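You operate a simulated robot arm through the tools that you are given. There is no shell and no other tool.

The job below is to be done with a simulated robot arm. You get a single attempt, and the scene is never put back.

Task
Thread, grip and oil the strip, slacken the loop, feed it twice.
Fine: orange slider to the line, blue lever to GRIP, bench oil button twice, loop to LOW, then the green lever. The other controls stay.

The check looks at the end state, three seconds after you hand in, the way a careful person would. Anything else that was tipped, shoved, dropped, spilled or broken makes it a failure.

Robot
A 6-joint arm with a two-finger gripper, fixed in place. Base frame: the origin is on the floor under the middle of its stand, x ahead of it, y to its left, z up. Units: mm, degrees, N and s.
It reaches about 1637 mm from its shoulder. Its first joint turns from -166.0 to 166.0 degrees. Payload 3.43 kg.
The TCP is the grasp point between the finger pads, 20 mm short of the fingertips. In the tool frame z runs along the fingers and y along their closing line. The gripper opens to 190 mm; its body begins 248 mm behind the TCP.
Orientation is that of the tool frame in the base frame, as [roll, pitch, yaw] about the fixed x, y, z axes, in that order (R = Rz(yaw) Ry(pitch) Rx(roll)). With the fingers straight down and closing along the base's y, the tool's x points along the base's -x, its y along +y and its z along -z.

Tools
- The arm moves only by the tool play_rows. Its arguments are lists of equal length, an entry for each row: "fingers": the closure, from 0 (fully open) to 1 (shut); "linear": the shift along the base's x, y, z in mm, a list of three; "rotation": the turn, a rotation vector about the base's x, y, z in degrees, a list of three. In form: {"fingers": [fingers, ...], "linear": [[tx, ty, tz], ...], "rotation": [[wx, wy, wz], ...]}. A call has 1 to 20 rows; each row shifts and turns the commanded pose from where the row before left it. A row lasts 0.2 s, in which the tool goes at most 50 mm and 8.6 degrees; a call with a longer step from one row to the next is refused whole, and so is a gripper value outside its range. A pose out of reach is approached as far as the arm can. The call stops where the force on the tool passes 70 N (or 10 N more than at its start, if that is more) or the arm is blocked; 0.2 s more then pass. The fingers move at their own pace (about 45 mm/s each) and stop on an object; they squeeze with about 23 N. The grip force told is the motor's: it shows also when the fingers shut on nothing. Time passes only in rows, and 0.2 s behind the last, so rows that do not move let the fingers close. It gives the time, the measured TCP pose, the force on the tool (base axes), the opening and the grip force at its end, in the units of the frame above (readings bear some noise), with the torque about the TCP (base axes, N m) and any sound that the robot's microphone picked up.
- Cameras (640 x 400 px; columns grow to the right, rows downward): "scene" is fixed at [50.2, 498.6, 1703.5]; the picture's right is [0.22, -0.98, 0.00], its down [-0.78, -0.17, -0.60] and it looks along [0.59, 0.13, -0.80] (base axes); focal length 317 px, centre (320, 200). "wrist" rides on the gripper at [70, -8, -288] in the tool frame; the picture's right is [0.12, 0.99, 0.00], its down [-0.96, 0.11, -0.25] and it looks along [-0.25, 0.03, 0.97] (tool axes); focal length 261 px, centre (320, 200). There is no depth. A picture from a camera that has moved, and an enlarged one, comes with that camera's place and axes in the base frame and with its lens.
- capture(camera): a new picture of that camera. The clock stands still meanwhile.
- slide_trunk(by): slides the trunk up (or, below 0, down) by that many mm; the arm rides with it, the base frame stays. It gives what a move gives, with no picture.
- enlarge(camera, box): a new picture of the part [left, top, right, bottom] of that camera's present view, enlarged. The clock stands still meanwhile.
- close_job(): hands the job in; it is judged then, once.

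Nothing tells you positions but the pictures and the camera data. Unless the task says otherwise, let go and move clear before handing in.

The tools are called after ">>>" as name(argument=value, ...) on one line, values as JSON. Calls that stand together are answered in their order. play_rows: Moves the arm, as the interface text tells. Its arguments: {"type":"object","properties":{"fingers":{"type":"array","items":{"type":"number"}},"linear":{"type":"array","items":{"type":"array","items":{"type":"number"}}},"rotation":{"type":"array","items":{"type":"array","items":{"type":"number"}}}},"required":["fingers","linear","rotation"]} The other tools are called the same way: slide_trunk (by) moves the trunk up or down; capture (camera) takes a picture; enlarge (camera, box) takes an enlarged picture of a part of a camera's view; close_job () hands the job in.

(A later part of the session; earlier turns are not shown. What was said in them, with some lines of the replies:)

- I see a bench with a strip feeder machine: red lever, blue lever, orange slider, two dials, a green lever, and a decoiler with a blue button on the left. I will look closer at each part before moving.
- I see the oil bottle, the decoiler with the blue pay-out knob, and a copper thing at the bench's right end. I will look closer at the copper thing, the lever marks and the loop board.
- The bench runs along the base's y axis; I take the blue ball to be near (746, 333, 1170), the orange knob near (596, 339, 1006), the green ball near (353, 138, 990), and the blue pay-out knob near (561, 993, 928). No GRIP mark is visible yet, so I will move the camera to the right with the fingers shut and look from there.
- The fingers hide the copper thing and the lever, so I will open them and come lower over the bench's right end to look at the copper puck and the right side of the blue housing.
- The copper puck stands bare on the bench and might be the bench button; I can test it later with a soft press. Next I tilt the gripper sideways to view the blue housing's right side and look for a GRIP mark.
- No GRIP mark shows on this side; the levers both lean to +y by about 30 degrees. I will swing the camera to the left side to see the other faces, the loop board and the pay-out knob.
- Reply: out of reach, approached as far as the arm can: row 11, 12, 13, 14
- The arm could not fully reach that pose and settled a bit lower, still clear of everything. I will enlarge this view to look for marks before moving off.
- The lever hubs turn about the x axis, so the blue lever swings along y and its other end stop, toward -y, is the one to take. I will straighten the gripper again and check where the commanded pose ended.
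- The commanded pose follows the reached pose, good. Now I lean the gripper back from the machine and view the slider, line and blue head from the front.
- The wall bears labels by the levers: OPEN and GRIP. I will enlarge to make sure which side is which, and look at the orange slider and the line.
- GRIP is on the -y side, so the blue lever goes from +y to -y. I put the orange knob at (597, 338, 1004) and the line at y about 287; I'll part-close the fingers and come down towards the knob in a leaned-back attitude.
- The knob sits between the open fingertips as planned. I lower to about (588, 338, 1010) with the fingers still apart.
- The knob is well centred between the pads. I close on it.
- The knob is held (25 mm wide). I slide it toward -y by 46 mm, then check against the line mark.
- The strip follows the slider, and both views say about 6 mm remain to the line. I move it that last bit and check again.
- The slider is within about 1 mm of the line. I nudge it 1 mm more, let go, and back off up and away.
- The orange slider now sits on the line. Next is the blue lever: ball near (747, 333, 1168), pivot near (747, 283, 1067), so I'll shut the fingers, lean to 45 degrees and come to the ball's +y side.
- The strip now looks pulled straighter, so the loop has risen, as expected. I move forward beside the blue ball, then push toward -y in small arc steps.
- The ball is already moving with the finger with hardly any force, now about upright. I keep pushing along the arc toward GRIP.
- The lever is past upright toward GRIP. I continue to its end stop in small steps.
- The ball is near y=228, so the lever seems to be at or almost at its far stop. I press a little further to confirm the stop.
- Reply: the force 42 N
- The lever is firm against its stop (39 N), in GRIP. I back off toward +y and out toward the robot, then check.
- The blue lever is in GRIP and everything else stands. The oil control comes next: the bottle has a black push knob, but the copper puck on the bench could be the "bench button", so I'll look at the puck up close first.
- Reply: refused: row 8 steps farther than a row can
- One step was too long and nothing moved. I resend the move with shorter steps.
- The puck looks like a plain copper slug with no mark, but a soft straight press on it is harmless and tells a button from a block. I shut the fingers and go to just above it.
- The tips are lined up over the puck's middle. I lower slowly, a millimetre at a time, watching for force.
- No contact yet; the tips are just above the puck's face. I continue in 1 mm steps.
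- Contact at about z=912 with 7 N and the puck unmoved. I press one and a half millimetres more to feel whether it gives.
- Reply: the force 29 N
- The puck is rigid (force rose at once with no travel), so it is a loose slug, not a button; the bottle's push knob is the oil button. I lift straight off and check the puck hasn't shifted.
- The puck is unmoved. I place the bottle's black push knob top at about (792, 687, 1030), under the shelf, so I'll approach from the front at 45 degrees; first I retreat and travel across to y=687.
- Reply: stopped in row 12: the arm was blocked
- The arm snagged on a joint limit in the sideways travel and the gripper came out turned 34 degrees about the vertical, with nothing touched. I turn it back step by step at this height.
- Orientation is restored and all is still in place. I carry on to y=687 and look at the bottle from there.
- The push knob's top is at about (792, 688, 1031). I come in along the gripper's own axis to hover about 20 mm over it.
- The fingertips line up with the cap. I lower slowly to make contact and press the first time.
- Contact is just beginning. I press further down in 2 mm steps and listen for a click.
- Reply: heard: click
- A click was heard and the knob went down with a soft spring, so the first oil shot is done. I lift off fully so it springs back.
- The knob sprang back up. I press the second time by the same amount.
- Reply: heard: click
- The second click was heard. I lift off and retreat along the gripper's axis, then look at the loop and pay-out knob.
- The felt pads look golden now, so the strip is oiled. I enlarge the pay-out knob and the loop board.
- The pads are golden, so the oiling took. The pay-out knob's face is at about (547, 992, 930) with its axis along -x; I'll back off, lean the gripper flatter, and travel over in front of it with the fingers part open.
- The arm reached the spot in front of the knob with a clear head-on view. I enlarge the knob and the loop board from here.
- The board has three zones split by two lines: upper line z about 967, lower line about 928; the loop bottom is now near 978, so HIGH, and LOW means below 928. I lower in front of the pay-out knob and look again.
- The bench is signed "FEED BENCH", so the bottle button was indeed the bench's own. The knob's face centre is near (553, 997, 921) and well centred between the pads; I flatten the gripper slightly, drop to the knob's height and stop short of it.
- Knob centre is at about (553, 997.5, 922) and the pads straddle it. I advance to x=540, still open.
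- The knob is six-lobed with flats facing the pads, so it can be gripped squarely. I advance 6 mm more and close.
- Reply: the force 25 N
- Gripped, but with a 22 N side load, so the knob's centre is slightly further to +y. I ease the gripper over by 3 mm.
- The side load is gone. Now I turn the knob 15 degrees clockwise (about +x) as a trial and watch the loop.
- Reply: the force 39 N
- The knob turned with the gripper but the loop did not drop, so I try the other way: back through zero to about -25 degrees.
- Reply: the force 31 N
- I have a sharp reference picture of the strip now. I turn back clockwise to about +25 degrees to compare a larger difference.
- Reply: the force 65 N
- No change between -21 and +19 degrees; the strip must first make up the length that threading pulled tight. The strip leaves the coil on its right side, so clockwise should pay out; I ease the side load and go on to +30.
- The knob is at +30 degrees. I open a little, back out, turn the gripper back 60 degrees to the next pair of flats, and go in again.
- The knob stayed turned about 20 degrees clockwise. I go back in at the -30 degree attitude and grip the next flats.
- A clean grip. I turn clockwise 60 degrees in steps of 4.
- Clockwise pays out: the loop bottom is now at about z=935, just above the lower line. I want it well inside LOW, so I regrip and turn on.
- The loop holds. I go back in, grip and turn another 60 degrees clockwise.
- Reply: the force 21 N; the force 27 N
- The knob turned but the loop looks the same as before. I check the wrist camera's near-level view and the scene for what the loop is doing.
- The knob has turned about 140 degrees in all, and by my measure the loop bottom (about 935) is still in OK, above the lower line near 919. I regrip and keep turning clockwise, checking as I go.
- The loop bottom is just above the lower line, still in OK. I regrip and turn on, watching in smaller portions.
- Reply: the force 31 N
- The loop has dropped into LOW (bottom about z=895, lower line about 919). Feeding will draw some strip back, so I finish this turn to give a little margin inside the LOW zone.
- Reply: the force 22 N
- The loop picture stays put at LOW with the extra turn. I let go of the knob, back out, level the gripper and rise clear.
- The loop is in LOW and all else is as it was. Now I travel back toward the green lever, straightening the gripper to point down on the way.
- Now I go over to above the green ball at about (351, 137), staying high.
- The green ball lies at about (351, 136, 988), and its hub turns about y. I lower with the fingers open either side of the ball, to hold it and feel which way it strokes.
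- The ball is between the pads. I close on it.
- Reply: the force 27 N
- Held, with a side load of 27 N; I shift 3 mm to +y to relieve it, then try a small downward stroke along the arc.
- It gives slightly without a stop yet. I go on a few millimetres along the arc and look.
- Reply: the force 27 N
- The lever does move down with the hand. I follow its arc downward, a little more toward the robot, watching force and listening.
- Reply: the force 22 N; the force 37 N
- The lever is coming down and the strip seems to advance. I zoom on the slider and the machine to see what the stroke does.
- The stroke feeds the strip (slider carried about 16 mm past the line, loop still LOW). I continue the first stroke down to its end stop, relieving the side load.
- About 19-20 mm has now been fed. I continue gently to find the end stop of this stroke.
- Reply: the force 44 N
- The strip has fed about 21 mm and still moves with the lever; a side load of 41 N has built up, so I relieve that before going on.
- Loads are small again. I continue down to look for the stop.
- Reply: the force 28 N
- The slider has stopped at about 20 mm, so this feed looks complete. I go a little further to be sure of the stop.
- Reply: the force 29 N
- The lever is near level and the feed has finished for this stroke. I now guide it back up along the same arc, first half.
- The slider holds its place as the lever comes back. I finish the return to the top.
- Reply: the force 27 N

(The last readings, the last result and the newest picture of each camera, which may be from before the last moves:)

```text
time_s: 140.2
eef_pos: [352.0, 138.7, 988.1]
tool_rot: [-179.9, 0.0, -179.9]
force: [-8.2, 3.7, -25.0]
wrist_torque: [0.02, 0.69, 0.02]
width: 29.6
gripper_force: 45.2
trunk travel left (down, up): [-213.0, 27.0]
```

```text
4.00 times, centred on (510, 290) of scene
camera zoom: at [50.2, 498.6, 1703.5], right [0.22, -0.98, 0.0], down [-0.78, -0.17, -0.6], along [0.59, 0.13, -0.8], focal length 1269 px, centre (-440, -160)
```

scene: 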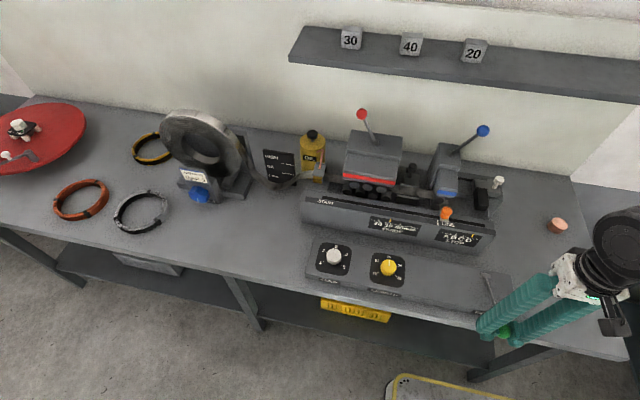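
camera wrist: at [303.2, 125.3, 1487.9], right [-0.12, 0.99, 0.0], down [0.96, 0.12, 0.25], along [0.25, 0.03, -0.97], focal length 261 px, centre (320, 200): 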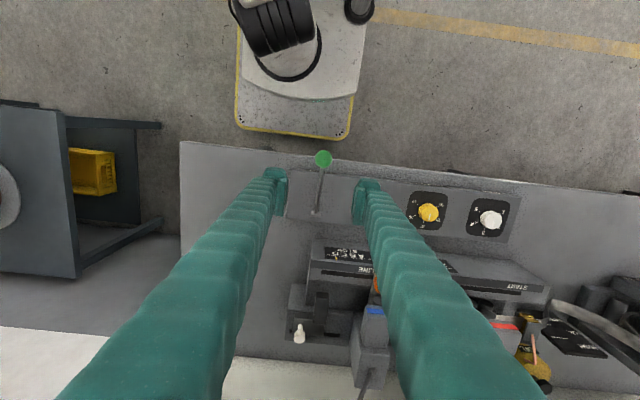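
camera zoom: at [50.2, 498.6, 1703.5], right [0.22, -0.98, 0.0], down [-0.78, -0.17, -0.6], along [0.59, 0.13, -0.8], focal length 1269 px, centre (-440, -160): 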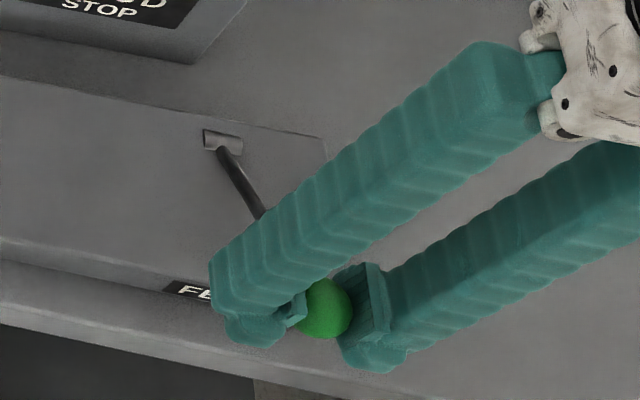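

The lever is back against its top stop, the slider stays at one feed length, and the loop still shows LOW. Now the second stroke down along the same arc, first half.

>>> play_rows(fingers=[1, 1, 1, 1, 1, 1, 1, 1, 1, 1], linear=[[-3, 0, -5], [-2.9, 0, -5], [-2.7, 0, -5], [-2.6, 0, -5], [-2.4, 0, -5], [-2.3, 0, -5], [-2.1, 0, -5], [-2, 0, -5], [-1.9, 0, -5], [0, 0, 0]], rotation=[[0, 0, 0], [0, 0, 0], [0, 0, 0], [0, 0, 0], [0, 0, 0], [0, 0, 0], [0, 0, 0], [0, 0, 0], [0, 0, 0], [0, 0, 0]])

>>> enlarge(camera="scene", box=[400, 180, 480, 240])

>>> enlarge(camera="scene", box=[245, 155, 325, 195])

```text
time_s: 142.4
eef_pos: [330.7, 139.4, 944.0]
tool_rot: [179.9, -0.1, -179.9]
force: [3.9, -5.4, 5.6]
wrist_torque: [0.02, -1.03, 0.01]
width: 29.5
gripper_force: 45.3
trunk travel left (down, up): [-213.0, 27.0]
```

```text
6.67 times, centred on (440, 210) of scene
camera zoom: at [50.2, 498.6, 1703.5], right [0.22, -0.98, 0.0], down [-0.78, -0.17, -0.6], along [0.59, 0.13, -0.8], focal length 2115 px, centre (-480, 133)
```

zoom: 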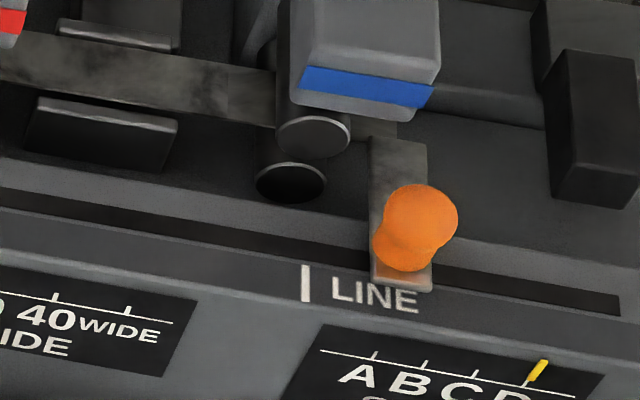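

```text
8.00 times, centred on (285, 175) of scene
camera zoom: at [50.2, 498.6, 1703.5], right [0.22, -0.98, 0.0], down [-0.78, -0.17, -0.6], along [0.59, 0.13, -0.8], focal length 2538 px, centre (600, 400)
```

zoom: 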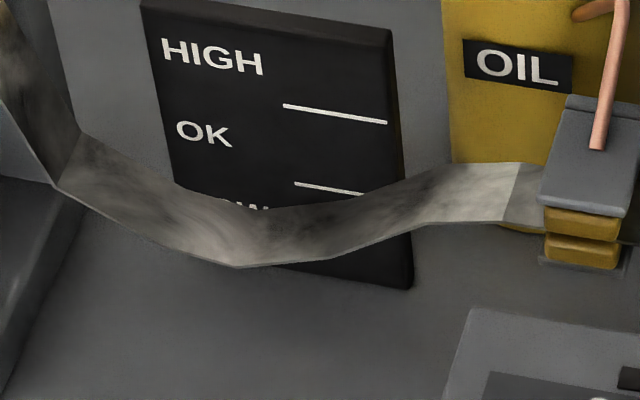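

The second feed is under way (about 36 mm in all), and the loop picture has stepped up to OK as the strip is drawn in. I finish this stroke, then I will top the loop up to LOW again so that it also ends at LOW.

>>> play_rows(fingers=[1, 1, 1, 1, 1, 1, 1, 1, 1], linear=[[-1.7, 0, -5], [-1.6, 0, -5], [-1.4, 0, -5], [-1.2, 0, -5], [-1, 0, -5], [-0.8, 0, -5], [-0.6, 0, -5], [-0.4, 0, -5], [0, 0, 0]], rotation=[[0, 0, 0], [0, 0, 0], [0, 0, 0], [0, 0, 0], [0, 0, 0], [0, 0, 0], [0, 0, 0], [0, 0, 0], [0, 0, 0]])

>>> enlarge(camera="scene", box=[400, 180, 480, 240])

>>> enlarge(camera="scene", box=[440, 260, 580, 360])

```text
time_s: 144.4
eef_pos: [321.5, 140.6, 904.4]
tool_rot: [179.8, 0.0, -179.9]
force: [-7.5, -11.4, 7.9]
wrist_torque: [0.12, -0.93, 0.04]
width: 29.7
gripper_force: 44.3
trunk travel left (down, up): [-213.0, 27.0]
```

```text
6.67 times, centred on (440, 210) of scene
camera zoom: at [50.2, 498.6, 1703.5], right [0.22, -0.98, 0.0], down [-0.78, -0.17, -0.6], along [0.59, 0.13, -0.8], focal length 2115 px, centre (-480, 133)
```

zoom: 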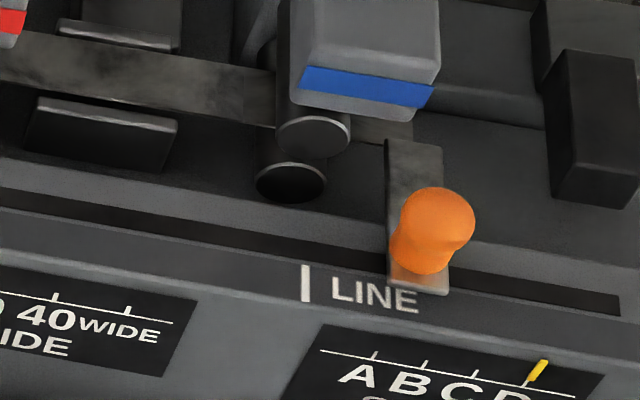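

```text
4.00 times, centred on (510, 310) of scene
camera zoom: at [50.2, 498.6, 1703.5], right [0.22, -0.98, 0.0], down [-0.78, -0.17, -0.6], along [0.59, 0.13, -0.8], focal length 1269 px, centre (-440, -240)
```

zoom: 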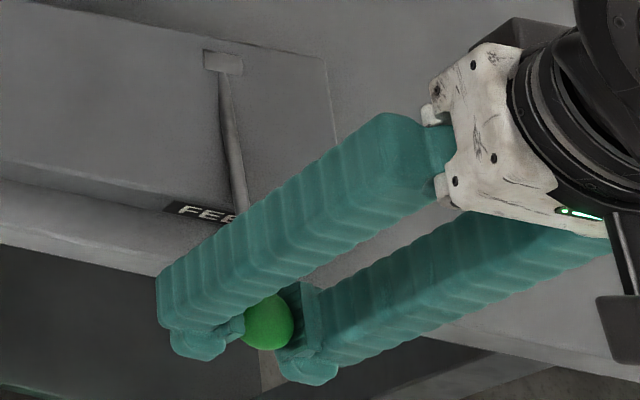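

Two full feeds are in (the slider advanced two equal lengths). I guide the lever back up to its rest.

>>> play_rows(fingers=[1, 1, 1, 1, 1, 1, 1, 1, 1, 1, 1, 1, 1, 1, 1, 1, 1, 1], linear=[[0.3, -0.7, 4], [0.4, -0.5, 4], [0.6, 0, 5], [0.8, 0, 5], [1, 0, 5], [1.2, 0, 5], [1.4, 0, 5], [1.6, 0, 5], [1.7, 0, 5], [1.9, 0, 5], [2, 0, 5], [2.1, 0, 5], [2.3, 0, 5], [2.4, 0, 5], [2.6, 0, 5], [2.7, 0, 5], [2.9, 0, 4], [0, 0, 0]], rotation=[[0, 0, 0], [0, 0, 0], [0, 0, 0], [0, 0, 0], [0, 0, 0], [0, 0, 0], [0, 0, 0], [0, 0, 0], [0, 0, 0], [0, 0, 0], [0, 0, 0], [0, 0, 0], [0, 0, 0], [0, 0, 0], [0, 0, 0], [0, 0, 0], [0, 0, 0], [0, 0, 0]])

>>> enlarge(camera="scene", box=[440, 240, 580, 340])

>>> enlarge(camera="wrist", box=[240, 140, 400, 240])

```text
time_s: 148.2
eef_pos: [349.5, 140.5, 987.2]
tool_rot: [-180.0, -0.1, -179.9]
force: [6.0, 29.7, -12.9]
wrist_torque: [-0.18, 1.19, -0.05]
width: 29.7
gripper_force: 44.7
trunk travel left (down, up): [-213.0, 27.0]
```

```text
4.00 times, centred on (510, 290) of scene
camera zoom: at [50.2, 498.6, 1703.5], right [0.22, -0.98, 0.0], down [-0.78, -0.17, -0.6], along [0.59, 0.13, -0.8], focal length 1269 px, centre (-440, -160)
```

zoom: 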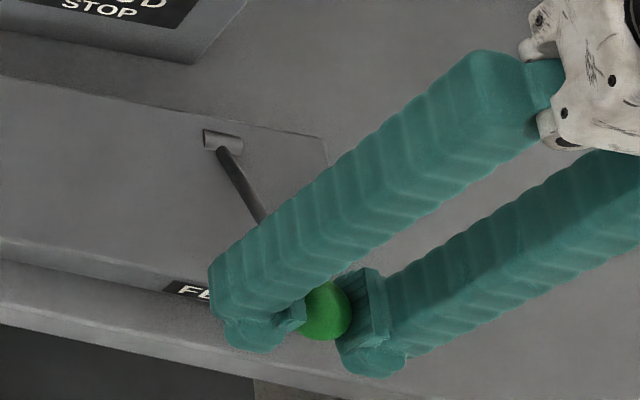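

```text
4.00 times, centred on (320, 190) of wrist
camera zoom: at [279.8, 129.5, 1273.4], right [-0.12, 0.99, 0.0], down [0.96, 0.12, 0.25], along [0.25, 0.03, -0.97], focal length 1043 px, centre (320, 240)
```

zoom: 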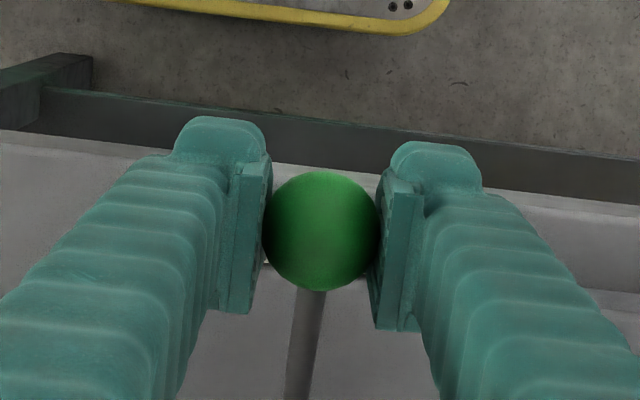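

Nearly at rest; I push the last few millimetres up to the stop, then open the fingers.

>>> play_rows(fingers=[1, 1, 1], linear=[[1, 1.5, 2], [1, 1.5, 2], [0, 0, 0]], rotation=[[0, 0, 0], [0, 0, 0], [0, 0, 0]])

>>> play_rows(fingers=[0.7, 0.6, 0.6, 0.6, 0.6, 0.6], linear=[[0, 0, 0], [0, 0, 0], [0, 0, 0], [0, 0, 0], [0, 0, 0], [0, 0, 0]], rotation=[[0, 0, 0], [0, 0, 0], [0, 0, 0], [0, 0, 0], [0, 0, 0], [0, 0, 0]])

>>> enlarge(camera="scene", box=[440, 240, 580, 340])

>>> enlarge(camera="wrist", box=[240, 140, 400, 240])

```text
time_s: 149.0
eef_pos: [350.8, 140.6, 990.2]
tool_rot: [-180.0, -0.1, -179.8]
force: [-10.7, -19.8, -39.8]
wrist_torque: [0.14, 0.13, -0.01]
width: 29.6
gripper_force: 45.1
trunk travel left (down, up): [-213.0, 27.0]
```

```text
time_s: 150.4
eef_pos: [351.3, 140.6, 991.3]
tool_rot: [179.8, 0.1, 179.9]
force: [-0.5, 0.2, -0.1]
wrist_torque: [0.03, 0.0, -0.02]
width: 75.7
gripper_force: 0.0
trunk travel left (down, up): [-213.0, 27.0]
```

```text
4.00 times, centred on (510, 290) of scene
camera zoom: at [50.2, 498.6, 1703.5], right [0.22, -0.98, 0.0], down [-0.78, -0.17, -0.6], along [0.59, 0.13, -0.8], focal length 1269 px, centre (-440, -160)
```

zoom: 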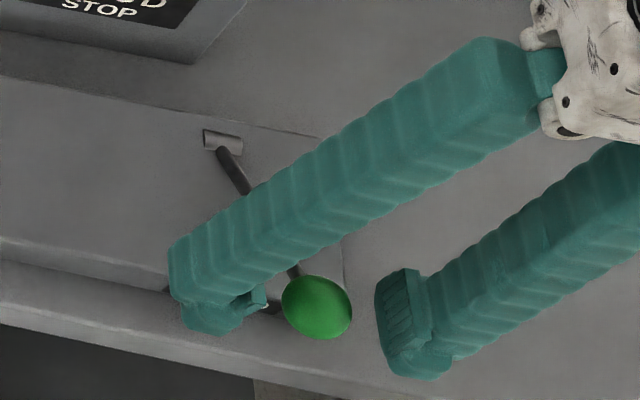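

```text
4.00 times, centred on (320, 190) of wrist
camera zoom: at [281.8, 131.1, 1277.7], right [-0.12, 0.99, 0.0], down [0.96, 0.12, 0.25], along [0.25, 0.03, -0.97], focal length 1043 px, centre (320, 240)
```

zoom: 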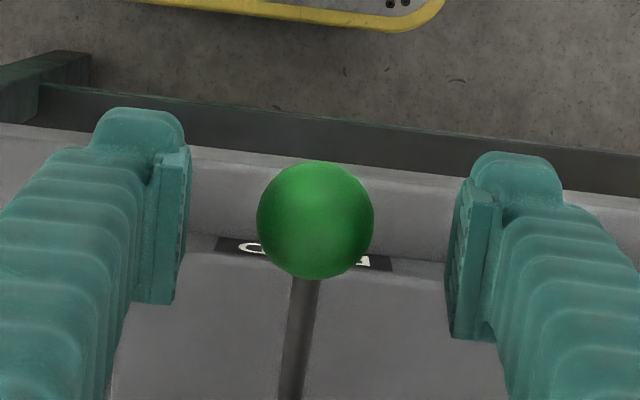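

The green lever is back at its rest and released. I rise clear and check the whole bench before topping the loop up.

>>> play_rows(fingers=[0.6, 0.6, 0.6, 0.6, 0.6, 0.6, 0.6], linear=[[0, 0, 30], [0, 0, 40], [0, 0, 45], [5, 0, 45], [10, 0, 45], [10, 0, 0], [0, 0, 0]], rotation=[[0, 0, 0], [0, 0, 0], [0, 0, 0], [0, 0, 0], [0, 0, 0], [0, 0, 0], [0, 0, 0]])

>>> capture(camera="scene")

>>> enlarge(camera="scene", box=[330, 130, 510, 250])

>>> enlarge(camera="scene", box=[130, 120, 340, 250])

```text
time_s: 152.0
eef_pos: [376.7, 142.1, 1197.4]
tool_rot: [179.8, 0.0, -180.0]
force: [0.0, 0.4, -0.2]
wrist_torque: [0.03, -0.02, -0.03]
width: 76.0
gripper_force: 0.0
trunk travel left (down, up): [-213.0, 27.0]
```

```text
taken
```

scene: 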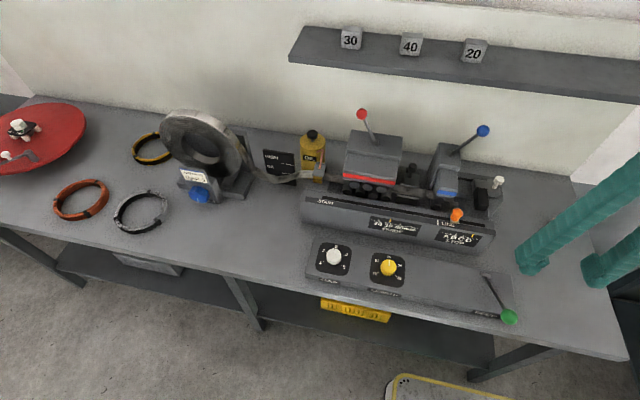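

```text
3.33 times, centred on (420, 190) of scene
camera zoom: at [50.2, 498.6, 1703.5], right [0.22, -0.98, 0.0], down [-0.78, -0.17, -0.6], along [0.59, 0.13, -0.8], focal length 1058 px, centre (-13, 233)
```

zoom: 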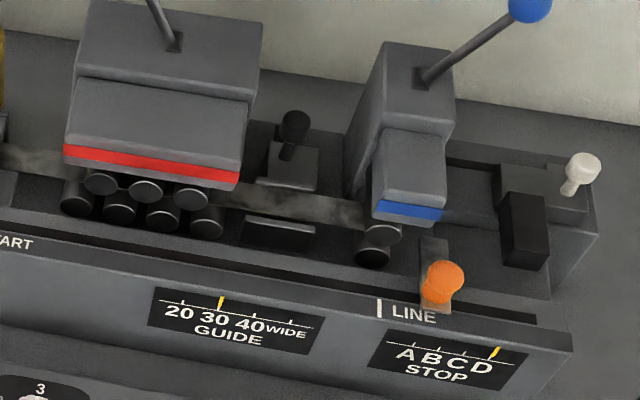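

```text
3.05 times, centred on (235, 185) of scene
camera zoom: at [50.2, 498.6, 1703.5], right [0.22, -0.98, 0.0], down [-0.78, -0.17, -0.6], along [0.59, 0.13, -0.8], focal length 967 px, centre (579, 246)
```

zoom: 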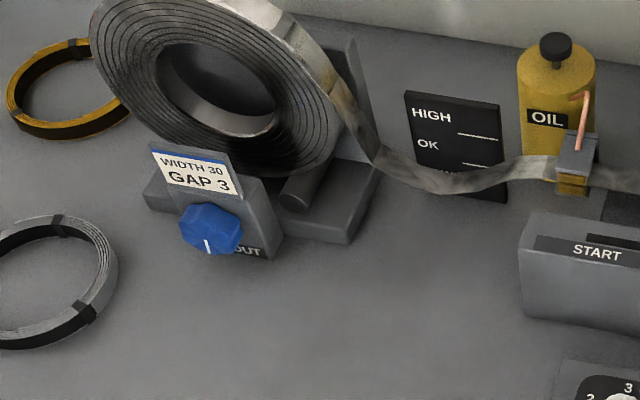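

Everything else stands as before; the loop shows OK after the two feeds. I go back to the pay-out knob by the same way.

>>> play_rows(fingers=[0.6, 0.6, 0.6, 0.6, 0.6, 0.6, 0.6, 0.6], linear=[[15, 37, 0], [15, 37, 0], [15, 37, 0], [15, 37, 0], [15, 37, 0], [15, 37, 0], [14, 36, 0], [0, 0, 0]], rotation=[[0, 0, 0], [0, 0, 0], [0, 0, 0], [0, 0, 0], [0, 0, 0], [0, 0, 0], [0, 0, 0], [0, 0, 0]])

>>> play_rows(fingers=[0.6, 0.6, 0.6, 0.6, 0.6, 0.6, 0.6, 0.6, 0.6, 0.6, 0.6, 0.6, 0.6, 0.6, 0.6, 0.6, 0.6, 0.6, 0.6, 0.6], linear=[[0, 30, 0], [0, 30, 0], [0, 30, 0], [0, 30, 0], [0, 30, 0], [0, 30, 0], [0, 30, 0], [0, 30, 0], [0, 30, 0], [0, 30, 0], [0, 30, -4], [0, 30, -4], [0, 30, -4], [0, 30, -4], [0, 30, -4], [0, 30, -4], [0, 30, -4], [0, 30, -4], [0, 30, -4], [0, 30, 0]], rotation=[[0, -3.5, 0], [0, -3.5, 0], [0, -3.5, 0], [0, -3.5, 0], [0, -3.5, 0], [0, -3.5, 0], [0, -3.5, 0], [0, -3.5, 0], [0, -3.5, 0], [0, -3.5, 0], [0, -3.5, 0], [0, -3.5, 0], [0, -3.5, 0], [0, -3.5, 0], [0, -3.5, 0], [0, -3.5, 0], [0, -3.5, 0], [0, -3.5, 0], [0, -3.5, 0], [0, -3.5, 0]])

>>> capture(camera="wrist")

>>> capture(camera="scene")

```text
time_s: 153.8
eef_pos: [480.3, 398.9, 1194.9]
tool_rot: [-179.9, 0.0, 180.0]
force: [0.0, 1.9, 0.2]
wrist_torque: [-0.02, 0.07, -0.01]
width: 75.9
gripper_force: 0.1
trunk travel left (down, up): [-213.0, 27.0]
```

```text
time_s: 158.0
eef_pos: [480.0, 1001.9, 1155.6]
tool_rot: [-179.4, 70.1, -179.3]
force: [-0.4, 0.1, -0.6]
wrist_torque: [-0.04, -0.05, -0.1]
width: 76.1
gripper_force: 0.1
trunk travel left (down, up): [-213.0, 27.0]
```

```text
taken
camera wrist: at [186.4, 992.0, 1186.4], right [-0.04, 0.99, -0.12], down [0.09, 0.12, 0.99], along [0.99, 0.03, -0.1], focal length 261 px, centre (320, 200)
```

wrist: 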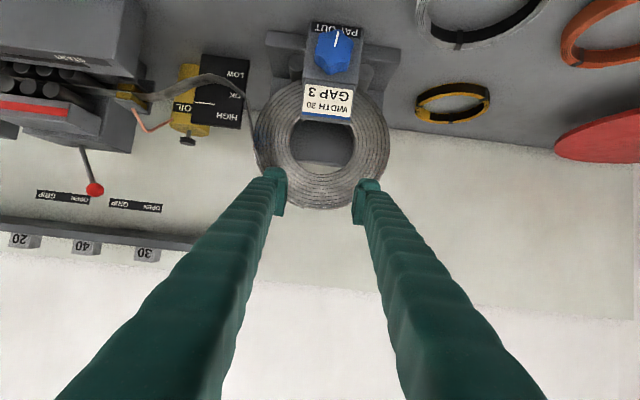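

```text
taken
```

scene: 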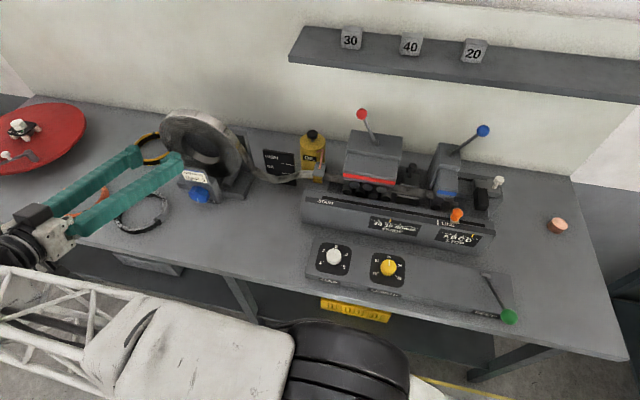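

I lower in front of the knob and turn the gripper to the -30 degree attitude.

>>> play_rows(fingers=[0.62, 0.62, 0.62, 0.62, 0.62, 0.62, 0.62, 0.62, 0.62, 0.62, 0.62, 0.62], linear=[[5, 0, -43], [5, 0, -43], [5, -0.5, -43], [5, -0.5, -43], [5, -0.5, -44], [0, 0, 0], [0, 0, 0], [0, 0, 0], [0, 0, 0], [0, 0, 0], [0, 0, 0], [0, 0, 0]], rotation=[[0, 0, 0], [0, 0, 0], [0, 0, 0], [0, 0, 0], [0, 0, 0], [-6, 0, 0], [-6, 0, 0], [-6, 0, 0], [-6, 0, 0], [-6, 0, 0], [0, 0, 0], [0, 0, 0]])

>>> enlarge(camera="wrist", box=[240, 120, 400, 240])

>>> enlarge(camera="scene", box=[100, 150, 240, 250])

```text
time_s: 160.6
eef_pos: [505.1, 999.4, 943.8]
tool_rot: [-120.7, 54.3, -126.0]
force: [-0.7, 0.1, 0.1]
wrist_torque: [0.01, 0.02, -0.02]
width: 72.1
gripper_force: 0.1
trunk travel left (down, up): [-213.0, 27.0]
```

```text
3.33 times, centred on (320, 180) of wrist
camera zoom: at [212.2, 1005.0, 974.7], right [-0.04, 0.8, -0.59], down [0.1, 0.6, 0.8], along [0.99, -0.02, -0.1], focal length 869 px, centre (320, 267)
```

zoom: 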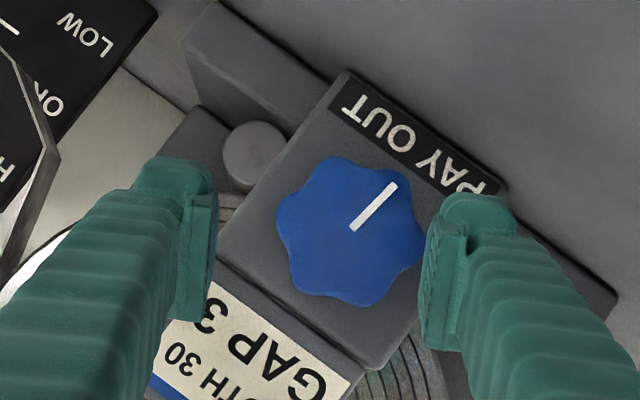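

```text
4.00 times, centred on (170, 200) of scene
camera zoom: at [50.2, 498.6, 1703.5], right [0.22, -0.98, 0.0], down [-0.78, -0.17, -0.6], along [0.59, 0.13, -0.8], focal length 1269 px, centre (920, 200)
```

zoom: 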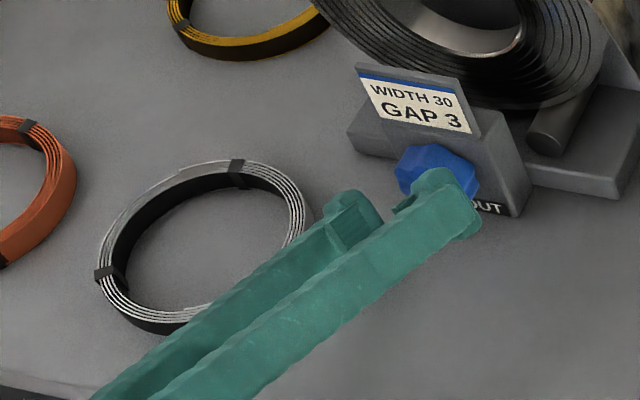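

The knob's flats line up at about +7 degrees of gripper turn, not -30, so I turn the gripper there first.

>>> play_rows(fingers=[0.6, 0.6, 0.6, 0.6, 0.6, 0.6, 0.6, 0.6, 0.6], linear=[[0, 0, 0], [0, 0, 0], [0, 0, 0], [0, 0, 0], [0, 0, 0], [0, 0, 0], [0, 0, -10], [0, 0, -11], [0, 0, 0]], rotation=[[6, 0, 0], [6, 0, 0], [6, 0, 0], [6, 0, 0], [6, 0, 0], [7, 0, 0], [0, 0, 0], [0, 0, 0], [0, 0, 0]])

>>> enlarge(camera="wrist", box=[240, 120, 400, 240])

```text
time_s: 162.6
eef_pos: [505.2, 997.9, 921.5]
tool_rot: [160.2, 69.0, 161.5]
force: [-0.3, 0.0, 0.3]
wrist_torque: [0.0, -0.02, -0.01]
width: 76.2
gripper_force: 0.0
trunk travel left (down, up): [-213.0, 27.0]
```

```text
3.33 times, centred on (320, 180) of wrist
camera zoom: at [212.1, 984.2, 952.1], right [-0.04, 1.0, 0.01], down [0.1, -0.01, 1.0], along [0.99, 0.04, -0.1], focal length 869 px, centre (320, 267)
```

zoom: 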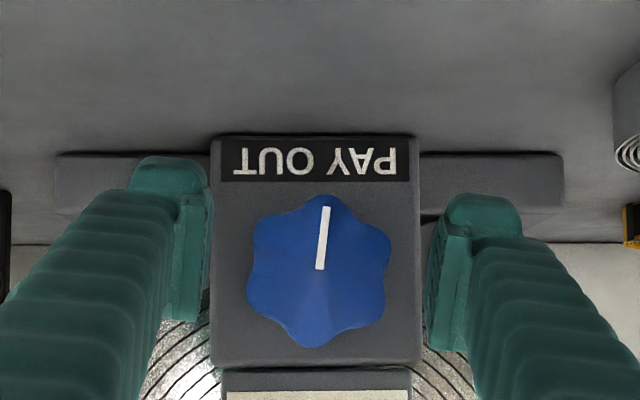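

The flats now match the pads. I go in and grip.

>>> play_rows(fingers=[0.6, 0.6, 0.6, 0.6, 1, 1, 1, 1, 1], linear=[[10, 0.7, 0], [10, 0.7, 0], [10, 0.6, 0], [10, 0, 0], [0, 0, 0], [0, 0, 0], [0, 0, 0], [0, 0, 0], [0, 0, 0]], rotation=[[0, 0, 0], [0, 0, 0], [0, 0, 0], [0, 0, 0], [0, 0, 0], [0, 0, 0], [0, 0, 0], [0, 0, 0], [0, 0, 0]])

>>> enlarge(camera="wrist", box=[240, 120, 400, 240])

>>> enlarge(camera="scene", box=[245, 155, 325, 195])

```text
time_s: 164.6
eef_pos: [546.4, 1000.1, 921.1]
tool_rot: [160.5, 68.8, 161.6]
force: [-1.8, -7.4, -2.4]
wrist_torque: [-0.02, 0.0, -0.09]
width: 54.9
gripper_force: 45.6
trunk travel left (down, up): [-213.0, 27.0]
```

```text
3.33 times, centred on (320, 180) of wrist
camera zoom: at [252.7, 985.8, 951.1], right [-0.04, 1.0, 0.01], down [0.1, 0.0, 1.0], along [0.99, 0.04, -0.1], focal length 869 px, centre (320, 267)
```

zoom: 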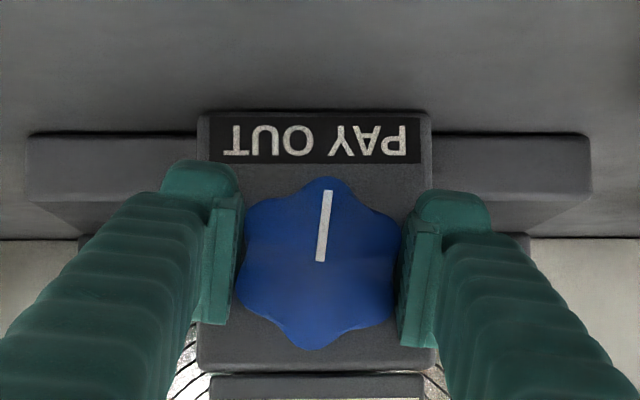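

```text
8.00 times, centred on (285, 175) of scene
camera zoom: at [50.2, 498.6, 1703.5], right [0.22, -0.98, 0.0], down [-0.78, -0.17, -0.6], along [0.59, 0.13, -0.8], focal length 2538 px, centre (600, 400)
```

zoom: 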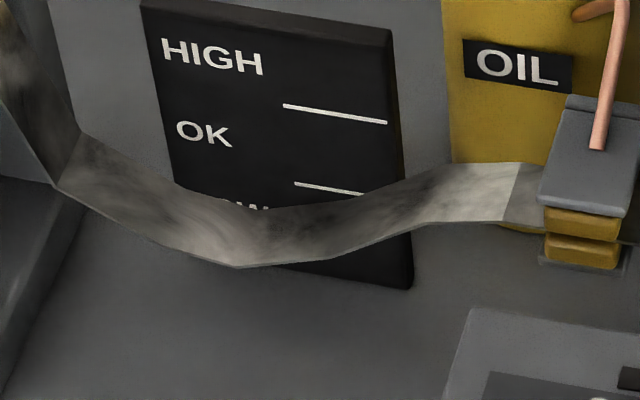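

Gripped cleanly. I turn clockwise 24 degrees and check the loop.

>>> play_rows(fingers=[1, 1, 1, 1, 1, 1, 1], linear=[[0, 0, 0], [0, 0, 0], [0, 0, 0], [0, 0, 0], [0, 0, 0], [0, 0, 0], [0, 0, 0]], rotation=[[4, 0, 0], [4, 0, 0], [4, 0, 0], [4, 0, 0], [4, 0, 0], [4, 0, 0], [0, 0, 0]])

>>> enlarge(camera="scene", box=[245, 155, 325, 195])

>>> enlarge(camera="wrist", box=[240, 120, 400, 240])

```text
time_s: 166.2
eef_pos: [546.2, 999.2, 921.3]
tool_rot: [119.6, 53.7, 125.3]
force: [19.8, -6.5, -11.3]
wrist_torque: [0.01, 0.0, 0.11]
width: 55.0
gripper_force: 45.1
trunk travel left (down, up): [-213.0, 27.0]
```

```text
8.00 times, centred on (285, 175) of scene
camera zoom: at [50.2, 498.6, 1703.5], right [0.22, -0.98, 0.0], down [-0.78, -0.17, -0.6], along [0.59, 0.13, -0.8], focal length 2538 px, centre (600, 400)
```

zoom: 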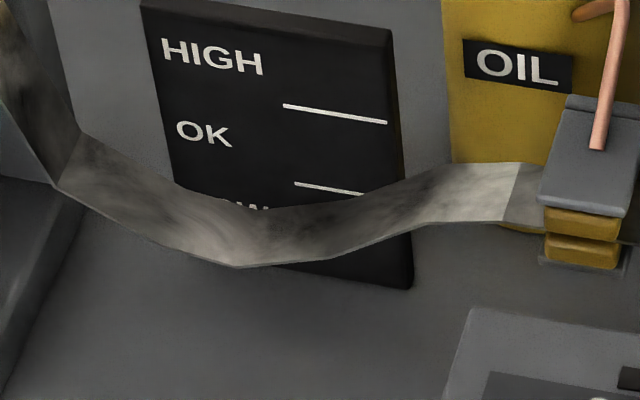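

```text
3.33 times, centred on (320, 180) of wrist
camera zoom: at [252.5, 974.6, 943.6], right [-0.04, 0.91, 0.41], down [0.1, -0.41, 0.91], along [0.99, 0.08, -0.07], focal length 869 px, centre (320, 267)
```

zoom: 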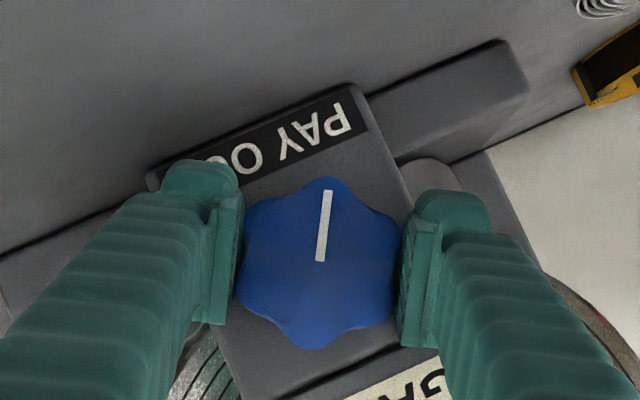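

Still showing OK. I regrip at -30 degrees and keep turning.

>>> play_rows(fingers=[0.62, 0.62, 0.62, 0.62, 0.62, 0.62, 0.62, 0.62, 0.62, 0.62, 0.62, 0.62, 0.62, 0.62, 0.62, 0.62], linear=[[0, 0, 0], [0, 0, 0], [-10, 0, 4], [-10, 0, 5], [-10, 0, 5], [0, 0, 0], [0, 0, 0], [0, 0, 0], [0, 0, 0], [0, 0, 0], [0, 0, 0], [0, 0, 0], [0, 0, 0], [0, 0, 0], [0, 0, 0], [0, 0, 0]], rotation=[[0, 0, 0], [0, 0, 0], [0, 0, 0], [0, 0, 0], [0, 0, 0], [-6, 0, 0], [-6, 0, 0], [-6, 0, 0], [-6, 0, 0], [-6, 0, 0], [-6, 0, 0], [-6, 0, 0], [-6, 0, 0], [-6, 0, 0], [-6, 0, 0], [0, 0, 0]])

>>> play_rows(fingers=[0.62, 0.62, 0.62, 0.62, 1, 1, 1, 1, 1], linear=[[5, 0, -7], [5, 0, -7], [10, 0, 0], [10, 0, 0], [0, 0, 0], [0, 0, 0], [0, 0, 0], [0, 0, 0], [0, 0, 0]], rotation=[[0, 0, 0], [0, 0, 0], [0, 0, 0], [0, 0, 0], [0, 0, 0], [0, 0, 0], [0, 0, 0], [0, 0, 0], [0, 0, 0]])

>>> enlarge(camera="wrist", box=[240, 120, 400, 240])

>>> enlarge(camera="scene", box=[245, 155, 325, 195])

```text
time_s: 169.6
eef_pos: [515.9, 1001.2, 936.4]
tool_rot: [-121.6, 55.3, -126.6]
force: [0.5, -0.3, 0.8]
wrist_torque: [-0.01, 0.05, 0.0]
width: 72.1
gripper_force: 0.0
trunk travel left (down, up): [-213.0, 27.0]
```

```text
time_s: 171.6
eef_pos: [546.0, 1000.0, 921.9]
tool_rot: [-121.6, 55.2, -126.9]
force: [0.0, -10.9, 3.4]
wrist_torque: [-0.03, -0.18, -0.26]
width: 54.5
gripper_force: 45.4
trunk travel left (down, up): [-213.0, 27.0]
```

```text
3.33 times, centred on (320, 180) of wrist
camera zoom: at [252.4, 1006.4, 954.0], right [-0.04, 0.81, -0.58], down [0.1, 0.58, 0.81], along [0.99, -0.02, -0.1], focal length 869 px, centre (320, 267)
```

zoom: 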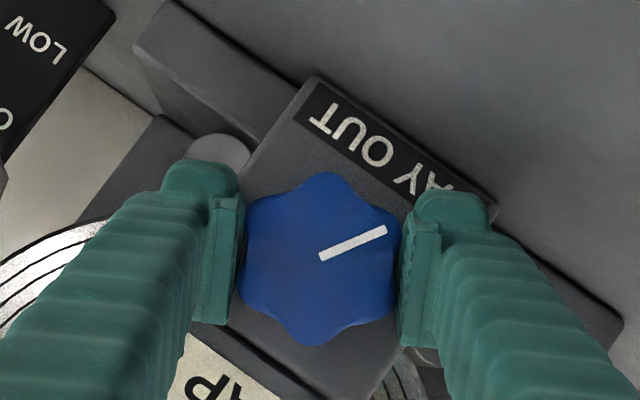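

```text
8.00 times, centred on (285, 175) of scene
camera zoom: at [50.2, 498.6, 1703.5], right [0.22, -0.98, 0.0], down [-0.78, -0.17, -0.6], along [0.59, 0.13, -0.8], focal length 2538 px, centre (600, 400)
```

zoom: 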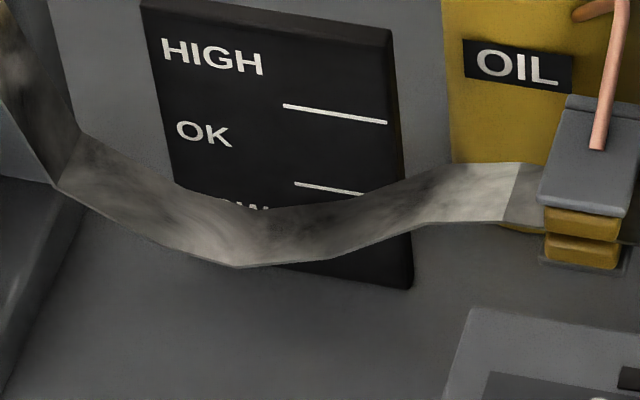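

The grip is good. I turn on in portions of 20 degrees, looking at the loop after each.

>>> play_rows(fingers=[1, 1, 1, 1, 1, 1], linear=[[0, -0.5, 0], [0, 0, 0], [0, 0, 0], [0, 0, 0], [0, 0, 0], [0, 0, 0]], rotation=[[4, 0, 0], [4, 0, 0], [4, 0, 0], [4, 0, 0], [4, 0, 0], [0, 0, 0]])

>>> enlarge(camera="scene", box=[245, 155, 325, 195])

```text
time_s: 173.0
eef_pos: [546.6, 1000.2, 921.8]
tool_rot: [-155.0, 68.2, -156.7]
force: [1.8, -4.8, 3.4]
wrist_torque: [0.03, -0.23, -0.13]
width: 54.5
gripper_force: 44.7
trunk travel left (down, up): [-213.0, 27.0]
```

```text
8.00 times, centred on (285, 175) of scene
camera zoom: at [50.2, 498.6, 1703.5], right [0.22, -0.98, 0.0], down [-0.78, -0.17, -0.6], along [0.59, 0.13, -0.8], focal length 2538 px, centre (600, 400)
```

zoom: 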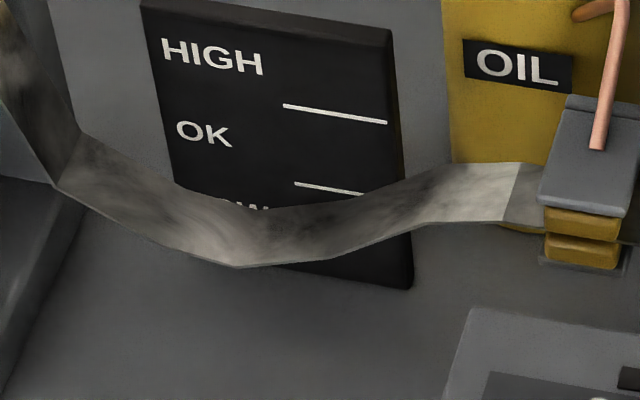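

>>> play_rows(fingers=[1, 1, 1, 1, 1, 1], linear=[[0, 0, 0], [0, 0, 0], [0, 0, 0], [0, 0, 0], [0, 0, 0], [0, 0, 0]], rotation=[[4, 0, 0], [4, 0, 0], [4, 0, 0], [4, 0, 0], [4, 0, 0], [0, 0, 0]])

>>> enlarge(camera="scene", box=[245, 155, 325, 195])

```text
time_s: 174.4
eef_pos: [545.7, 998.7, 922.0]
tool_rot: [150.2, 67.3, 152.3]
force: [8.5, -4.7, 6.4]
wrist_torque: [0.03, 0.36, 0.09]
width: 54.3
gripper_force: 45.0
trunk travel left (down, up): [-213.0, 27.0]
```

```text
8.00 times, centred on (285, 175) of scene
camera zoom: at [50.2, 498.6, 1703.5], right [0.22, -0.98, 0.0], down [-0.78, -0.17, -0.6], along [0.59, 0.13, -0.8], focal length 2538 px, centre (600, 400)
```

zoom: 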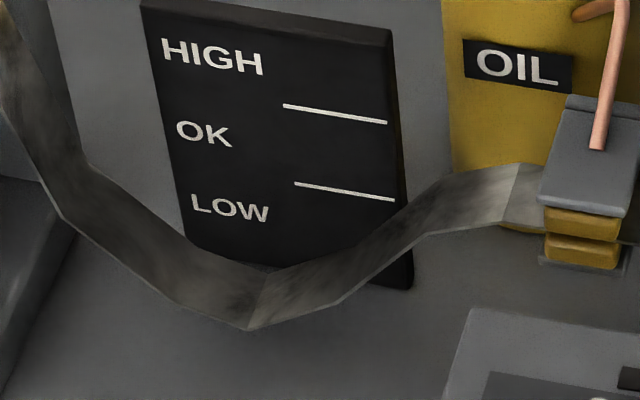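

The loop is in LOW again. I add 12 degrees for a margin, then let go and back out.

>>> play_rows(fingers=[1, 1, 1, 1, 0.62, 0.62, 0.62, 0.62, 0.62, 0.62, 0.62, 0.62, 0.62], linear=[[0, 0, 0], [0, 0, 0], [0, 0, 0], [0, 0, 0], [0, 0, 0], [0, 0, 0], [0, 0, 0], [-10, 0, 4], [-12, 0, 5], [-12, 0, 5], [-10, 0, 20], [-5, 0, 35], [0, 0, 0]], rotation=[[4, 0, 0], [4, 0, 0], [4, 0, 0], [0, 0, 0], [0, 0, 0], [0, 0, 0], [0, 0, 0], [0, 0, 0], [0, 0, 0], [0, 0, 0], [0, 0, 0], [0, 0, 0], [0, 0, 0]])

>>> enlarge(camera="scene", box=[245, 155, 325, 195])

>>> enlarge(camera="wrist", box=[240, 100, 400, 220])

```text
time_s: 177.2
eef_pos: [496.8, 1000.5, 992.2]
tool_rot: [128.7, 60.0, 133.1]
force: [0.6, 0.8, 0.3]
wrist_torque: [-0.01, 0.05, -0.03]
width: 72.1
gripper_force: 0.0
trunk travel left (down, up): [-213.0, 27.0]
```

```text
8.00 times, centred on (285, 175) of scene
camera zoom: at [50.2, 498.6, 1703.5], right [0.22, -0.98, 0.0], down [-0.78, -0.17, -0.6], along [0.59, 0.13, -0.8], focal length 2538 px, centre (600, 400)
```

zoom: 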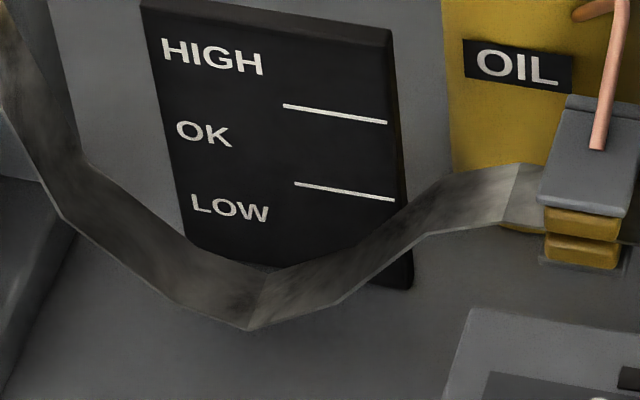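

```text
3.33 times, centred on (320, 160) of wrist
camera zoom: at [203.0, 977.7, 1017.3], right [-0.04, 0.96, 0.28], down [0.1, -0.28, 0.96], along [0.99, 0.07, -0.08], focal length 869 px, centre (320, 333)
```

zoom: 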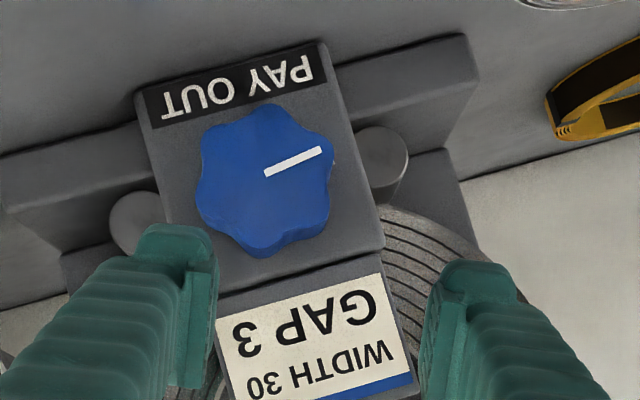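

The loop stays in LOW with the knob released. I level the gripper, rise clear and check all the controls a last time.

>>> play_rows(fingers=[0.62, 0.62, 0.62, 0.62, 0.62, 0.62, 0.62, 0.62], linear=[[-5, 0, 40], [-5, 0, 40], [-5, 0, 40], [0, 0, 40], [0, 0, 40], [0, 0, 10], [0, 0, 0], [0, 0, 0]], rotation=[[-4, 0, 0], [-4, 0, 0], [-4, 0, 0], [-4, 0, 0], [-4, 0, 0], [-2, 0, 0], [0, 0, 0], [0, 0, 0]])

>>> capture(camera="wrist")

>>> capture(camera="scene")

>>> enlarge(camera="wrist", box=[140, 30, 320, 160])

```text
time_s: 179.0
eef_pos: [482.1, 1000.0, 1201.5]
tool_rot: [177.3, 70.0, 177.5]
force: [-0.4, -0.9, -0.1]
wrist_torque: [0.01, -0.01, 0.03]
width: 72.4
gripper_force: 0.2
trunk travel left (down, up): [-213.0, 27.0]
```

```text
taken
camera wrist: at [187.8, 988.6, 1232.5], right [-0.04, 0.99, -0.1], down [0.1, 0.1, 0.99], along [0.99, 0.03, -0.1], focal length 261 px, centre (320, 200)
```

wrist: 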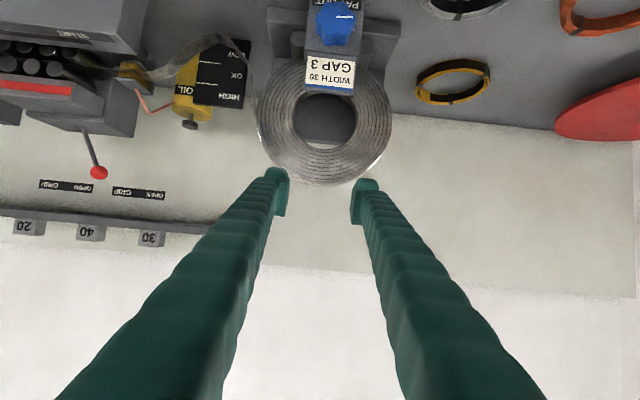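

```text
taken
```

scene: 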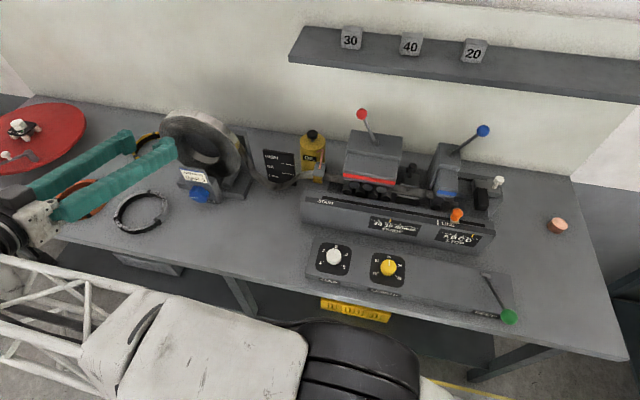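

```text
3.08 times, centred on (230, 95) of wrist
camera zoom: at [187.8, 988.6, 1232.5], right [-0.04, 0.99, -0.1], down [0.1, 0.1, 0.99], along [0.99, 0.03, -0.1], focal length 802 px, centre (597, 523)
```

zoom: 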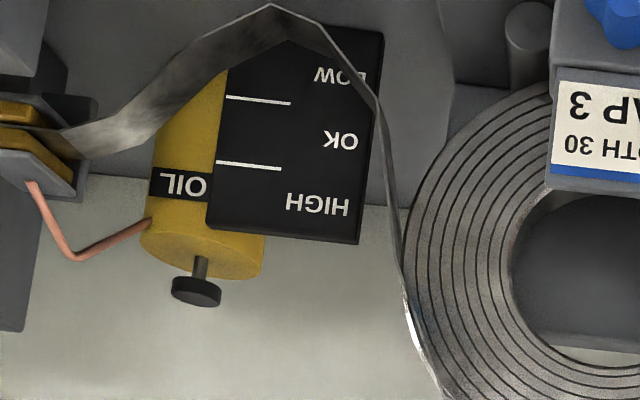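

The loop is in LOW and the knob is free. I move the arm back to a neutral spot and take the last pictures.

>>> play_rows(fingers=[0.62, 0.62, 0.62, 0.62, 0.62, 0.62, 0.62, 0.62, 0.62, 0.62, 0.62, 0.62, 0.62, 0.62, 0.62, 0.62, 0.62, 0.62, 0.62, 0.62], linear=[[0, -30, 2], [0, -30, 2], [0, -30, 2], [0, -30, 2], [0, -30, 2], [0, -30, 2], [0, -30, 2], [0, -30, 2], [0, -30, 2], [0, -30, 2], [0, -30, 2], [0, -30, 2], [0, -30, 2], [0, -30, 2], [0, -30, 2], [0, -30, 2], [0, -30, 2], [0, -30, 2], [0, -30, 2], [0, -30, 2]], rotation=[[0, 3.5, 0], [0, 3.5, 0], [0, 3.5, 0], [0, 3.5, 0], [0, 3.5, 0], [0, 3.5, 0], [0, 3.5, 0], [0, 3.5, 0], [0, 3.5, 0], [0, 3.5, 0], [0, 3.5, 0], [0, 3.5, 0], [0, 3.5, 0], [0, 3.5, 0], [0, 3.5, 0], [0, 3.5, 0], [0, 3.5, 0], [0, 3.5, 0], [0, 3.5, 0], [0, 3.5, 0]])

>>> play_rows(fingers=[0.62, 0.62, 0.62, 0.62, 0.62, 0.62], linear=[[0, -35, 20], [0, -35, 20], [0, -35, 20], [0, -30, 20], [0, 0, 20], [0, 0, 0]], rotation=[[0, 0, 0], [0, 0, 0], [0, 0, 0], [0, 0, 0], [0, 0, 0], [0, 0, 0]])

>>> capture(camera="scene")

>>> enlarge(camera="scene", box=[290, 190, 530, 340])

>>> enlarge(camera="scene", box=[130, 100, 340, 230])

>>> capture(camera="wrist")

```text
time_s: 183.2
eef_pos: [482.8, 399.7, 1243.4]
tool_rot: [179.6, 0.0, 179.1]
force: [-0.5, 0.5, 0.9]
wrist_torque: [-0.14, -0.08, -0.02]
width: 72.1
gripper_force: 0.1
trunk travel left (down, up): [-213.0, 27.0]
```

```text
time_s: 184.6
eef_pos: [482.4, 264.5, 1339.7]
tool_rot: [179.6, 0.0, 179.2]
force: [0.1, 1.0, 0.3]
wrist_torque: [-0.03, 0.0, 0.0]
width: 72.3
gripper_force: 0.1
trunk travel left (down, up): [-213.0, 27.0]
```

```text
taken
```

scene: 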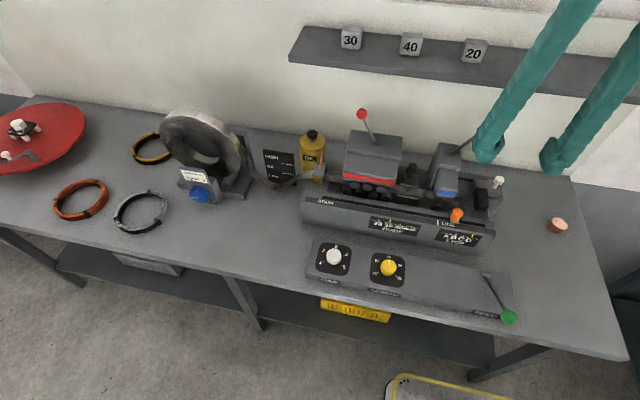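

```text
2.67 times, centred on (410, 265) of scene
camera zoom: at [50.2, 498.6, 1703.5], right [0.22, -0.98, 0.0], down [-0.78, -0.17, -0.6], along [0.59, 0.13, -0.8], focal length 846 px, centre (80, 27)
```

zoom: 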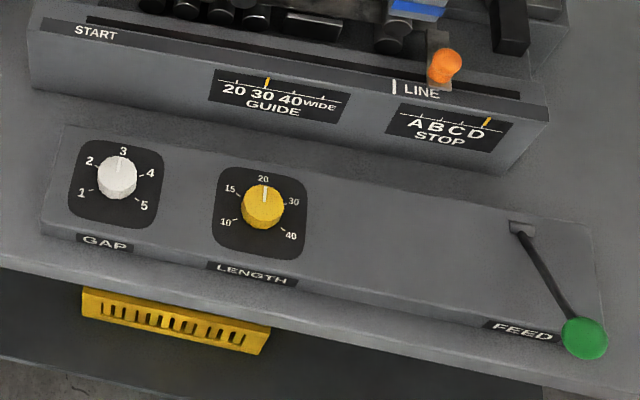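

```text
3.05 times, centred on (235, 165) of scene
camera zoom: at [50.2, 498.6, 1703.5], right [0.22, -0.98, 0.0], down [-0.78, -0.17, -0.6], along [0.59, 0.13, -0.8], focal length 967 px, centre (579, 307)
```

zoom: 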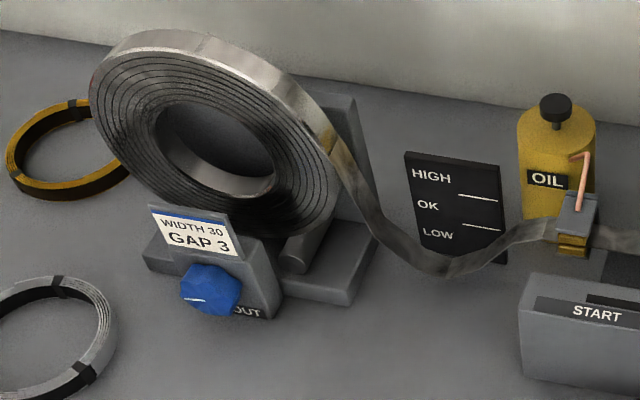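

```text
taken
camera wrist: at [411.4, 253.8, 1625.8], right [-0.1, 0.99, 0.01], down [0.96, 0.1, 0.25], along [0.25, 0.03, -0.97], focal length 261 px, centre (320, 200)
```

wrist: 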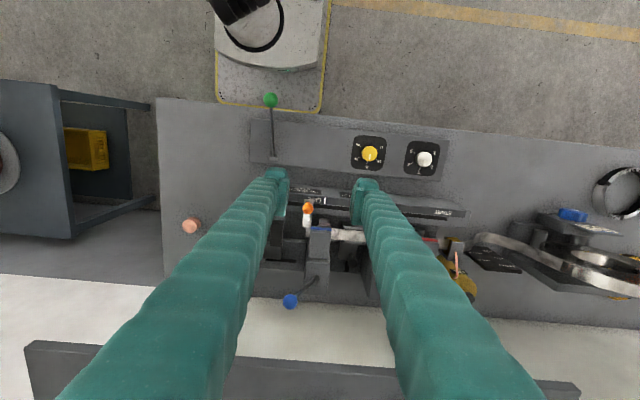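

All is in place: the strip is threaded and fed two lengths, the blue lever is in GRIP, the pads are oiled by two presses, and the loop is in LOW. The green lever is at rest, the dials, guide, stop and red lever are untouched, and the gripper is clear, so I hand in.

>>> close_job()

```text
The job is handed in.
```

I did all five steps, and the job is handed in. I don't have the result of the check.

- **Thread:** I moved the orange slider to the line, within about 1 mm. Feeding then carried it about 43 mm past the line with the strip, and I left it there.
- **Grip:** The blue lever is against its stop at GRIP.
- **Oil:** I pressed the button on top of the oil bottle twice, with a click each time, and the pads turned golden.
- **Loop:** It read LOW before I started feeding. The second feed drew it up to OK, so I turned the pay-out knob further afterwards. It now reads LOW.
- **Feed:** I made two full strokes of the green lever. The strip advanced about 21 mm each time, with the LENGTH dial at 20. The lever is back at rest.

The red lever, both dials, the guide and the stop are as they were.

I also pressed once, gently, on the copper piece at the right end of the bench to see if it was the oil button. It turned out to be a solid block, and it didn't move.
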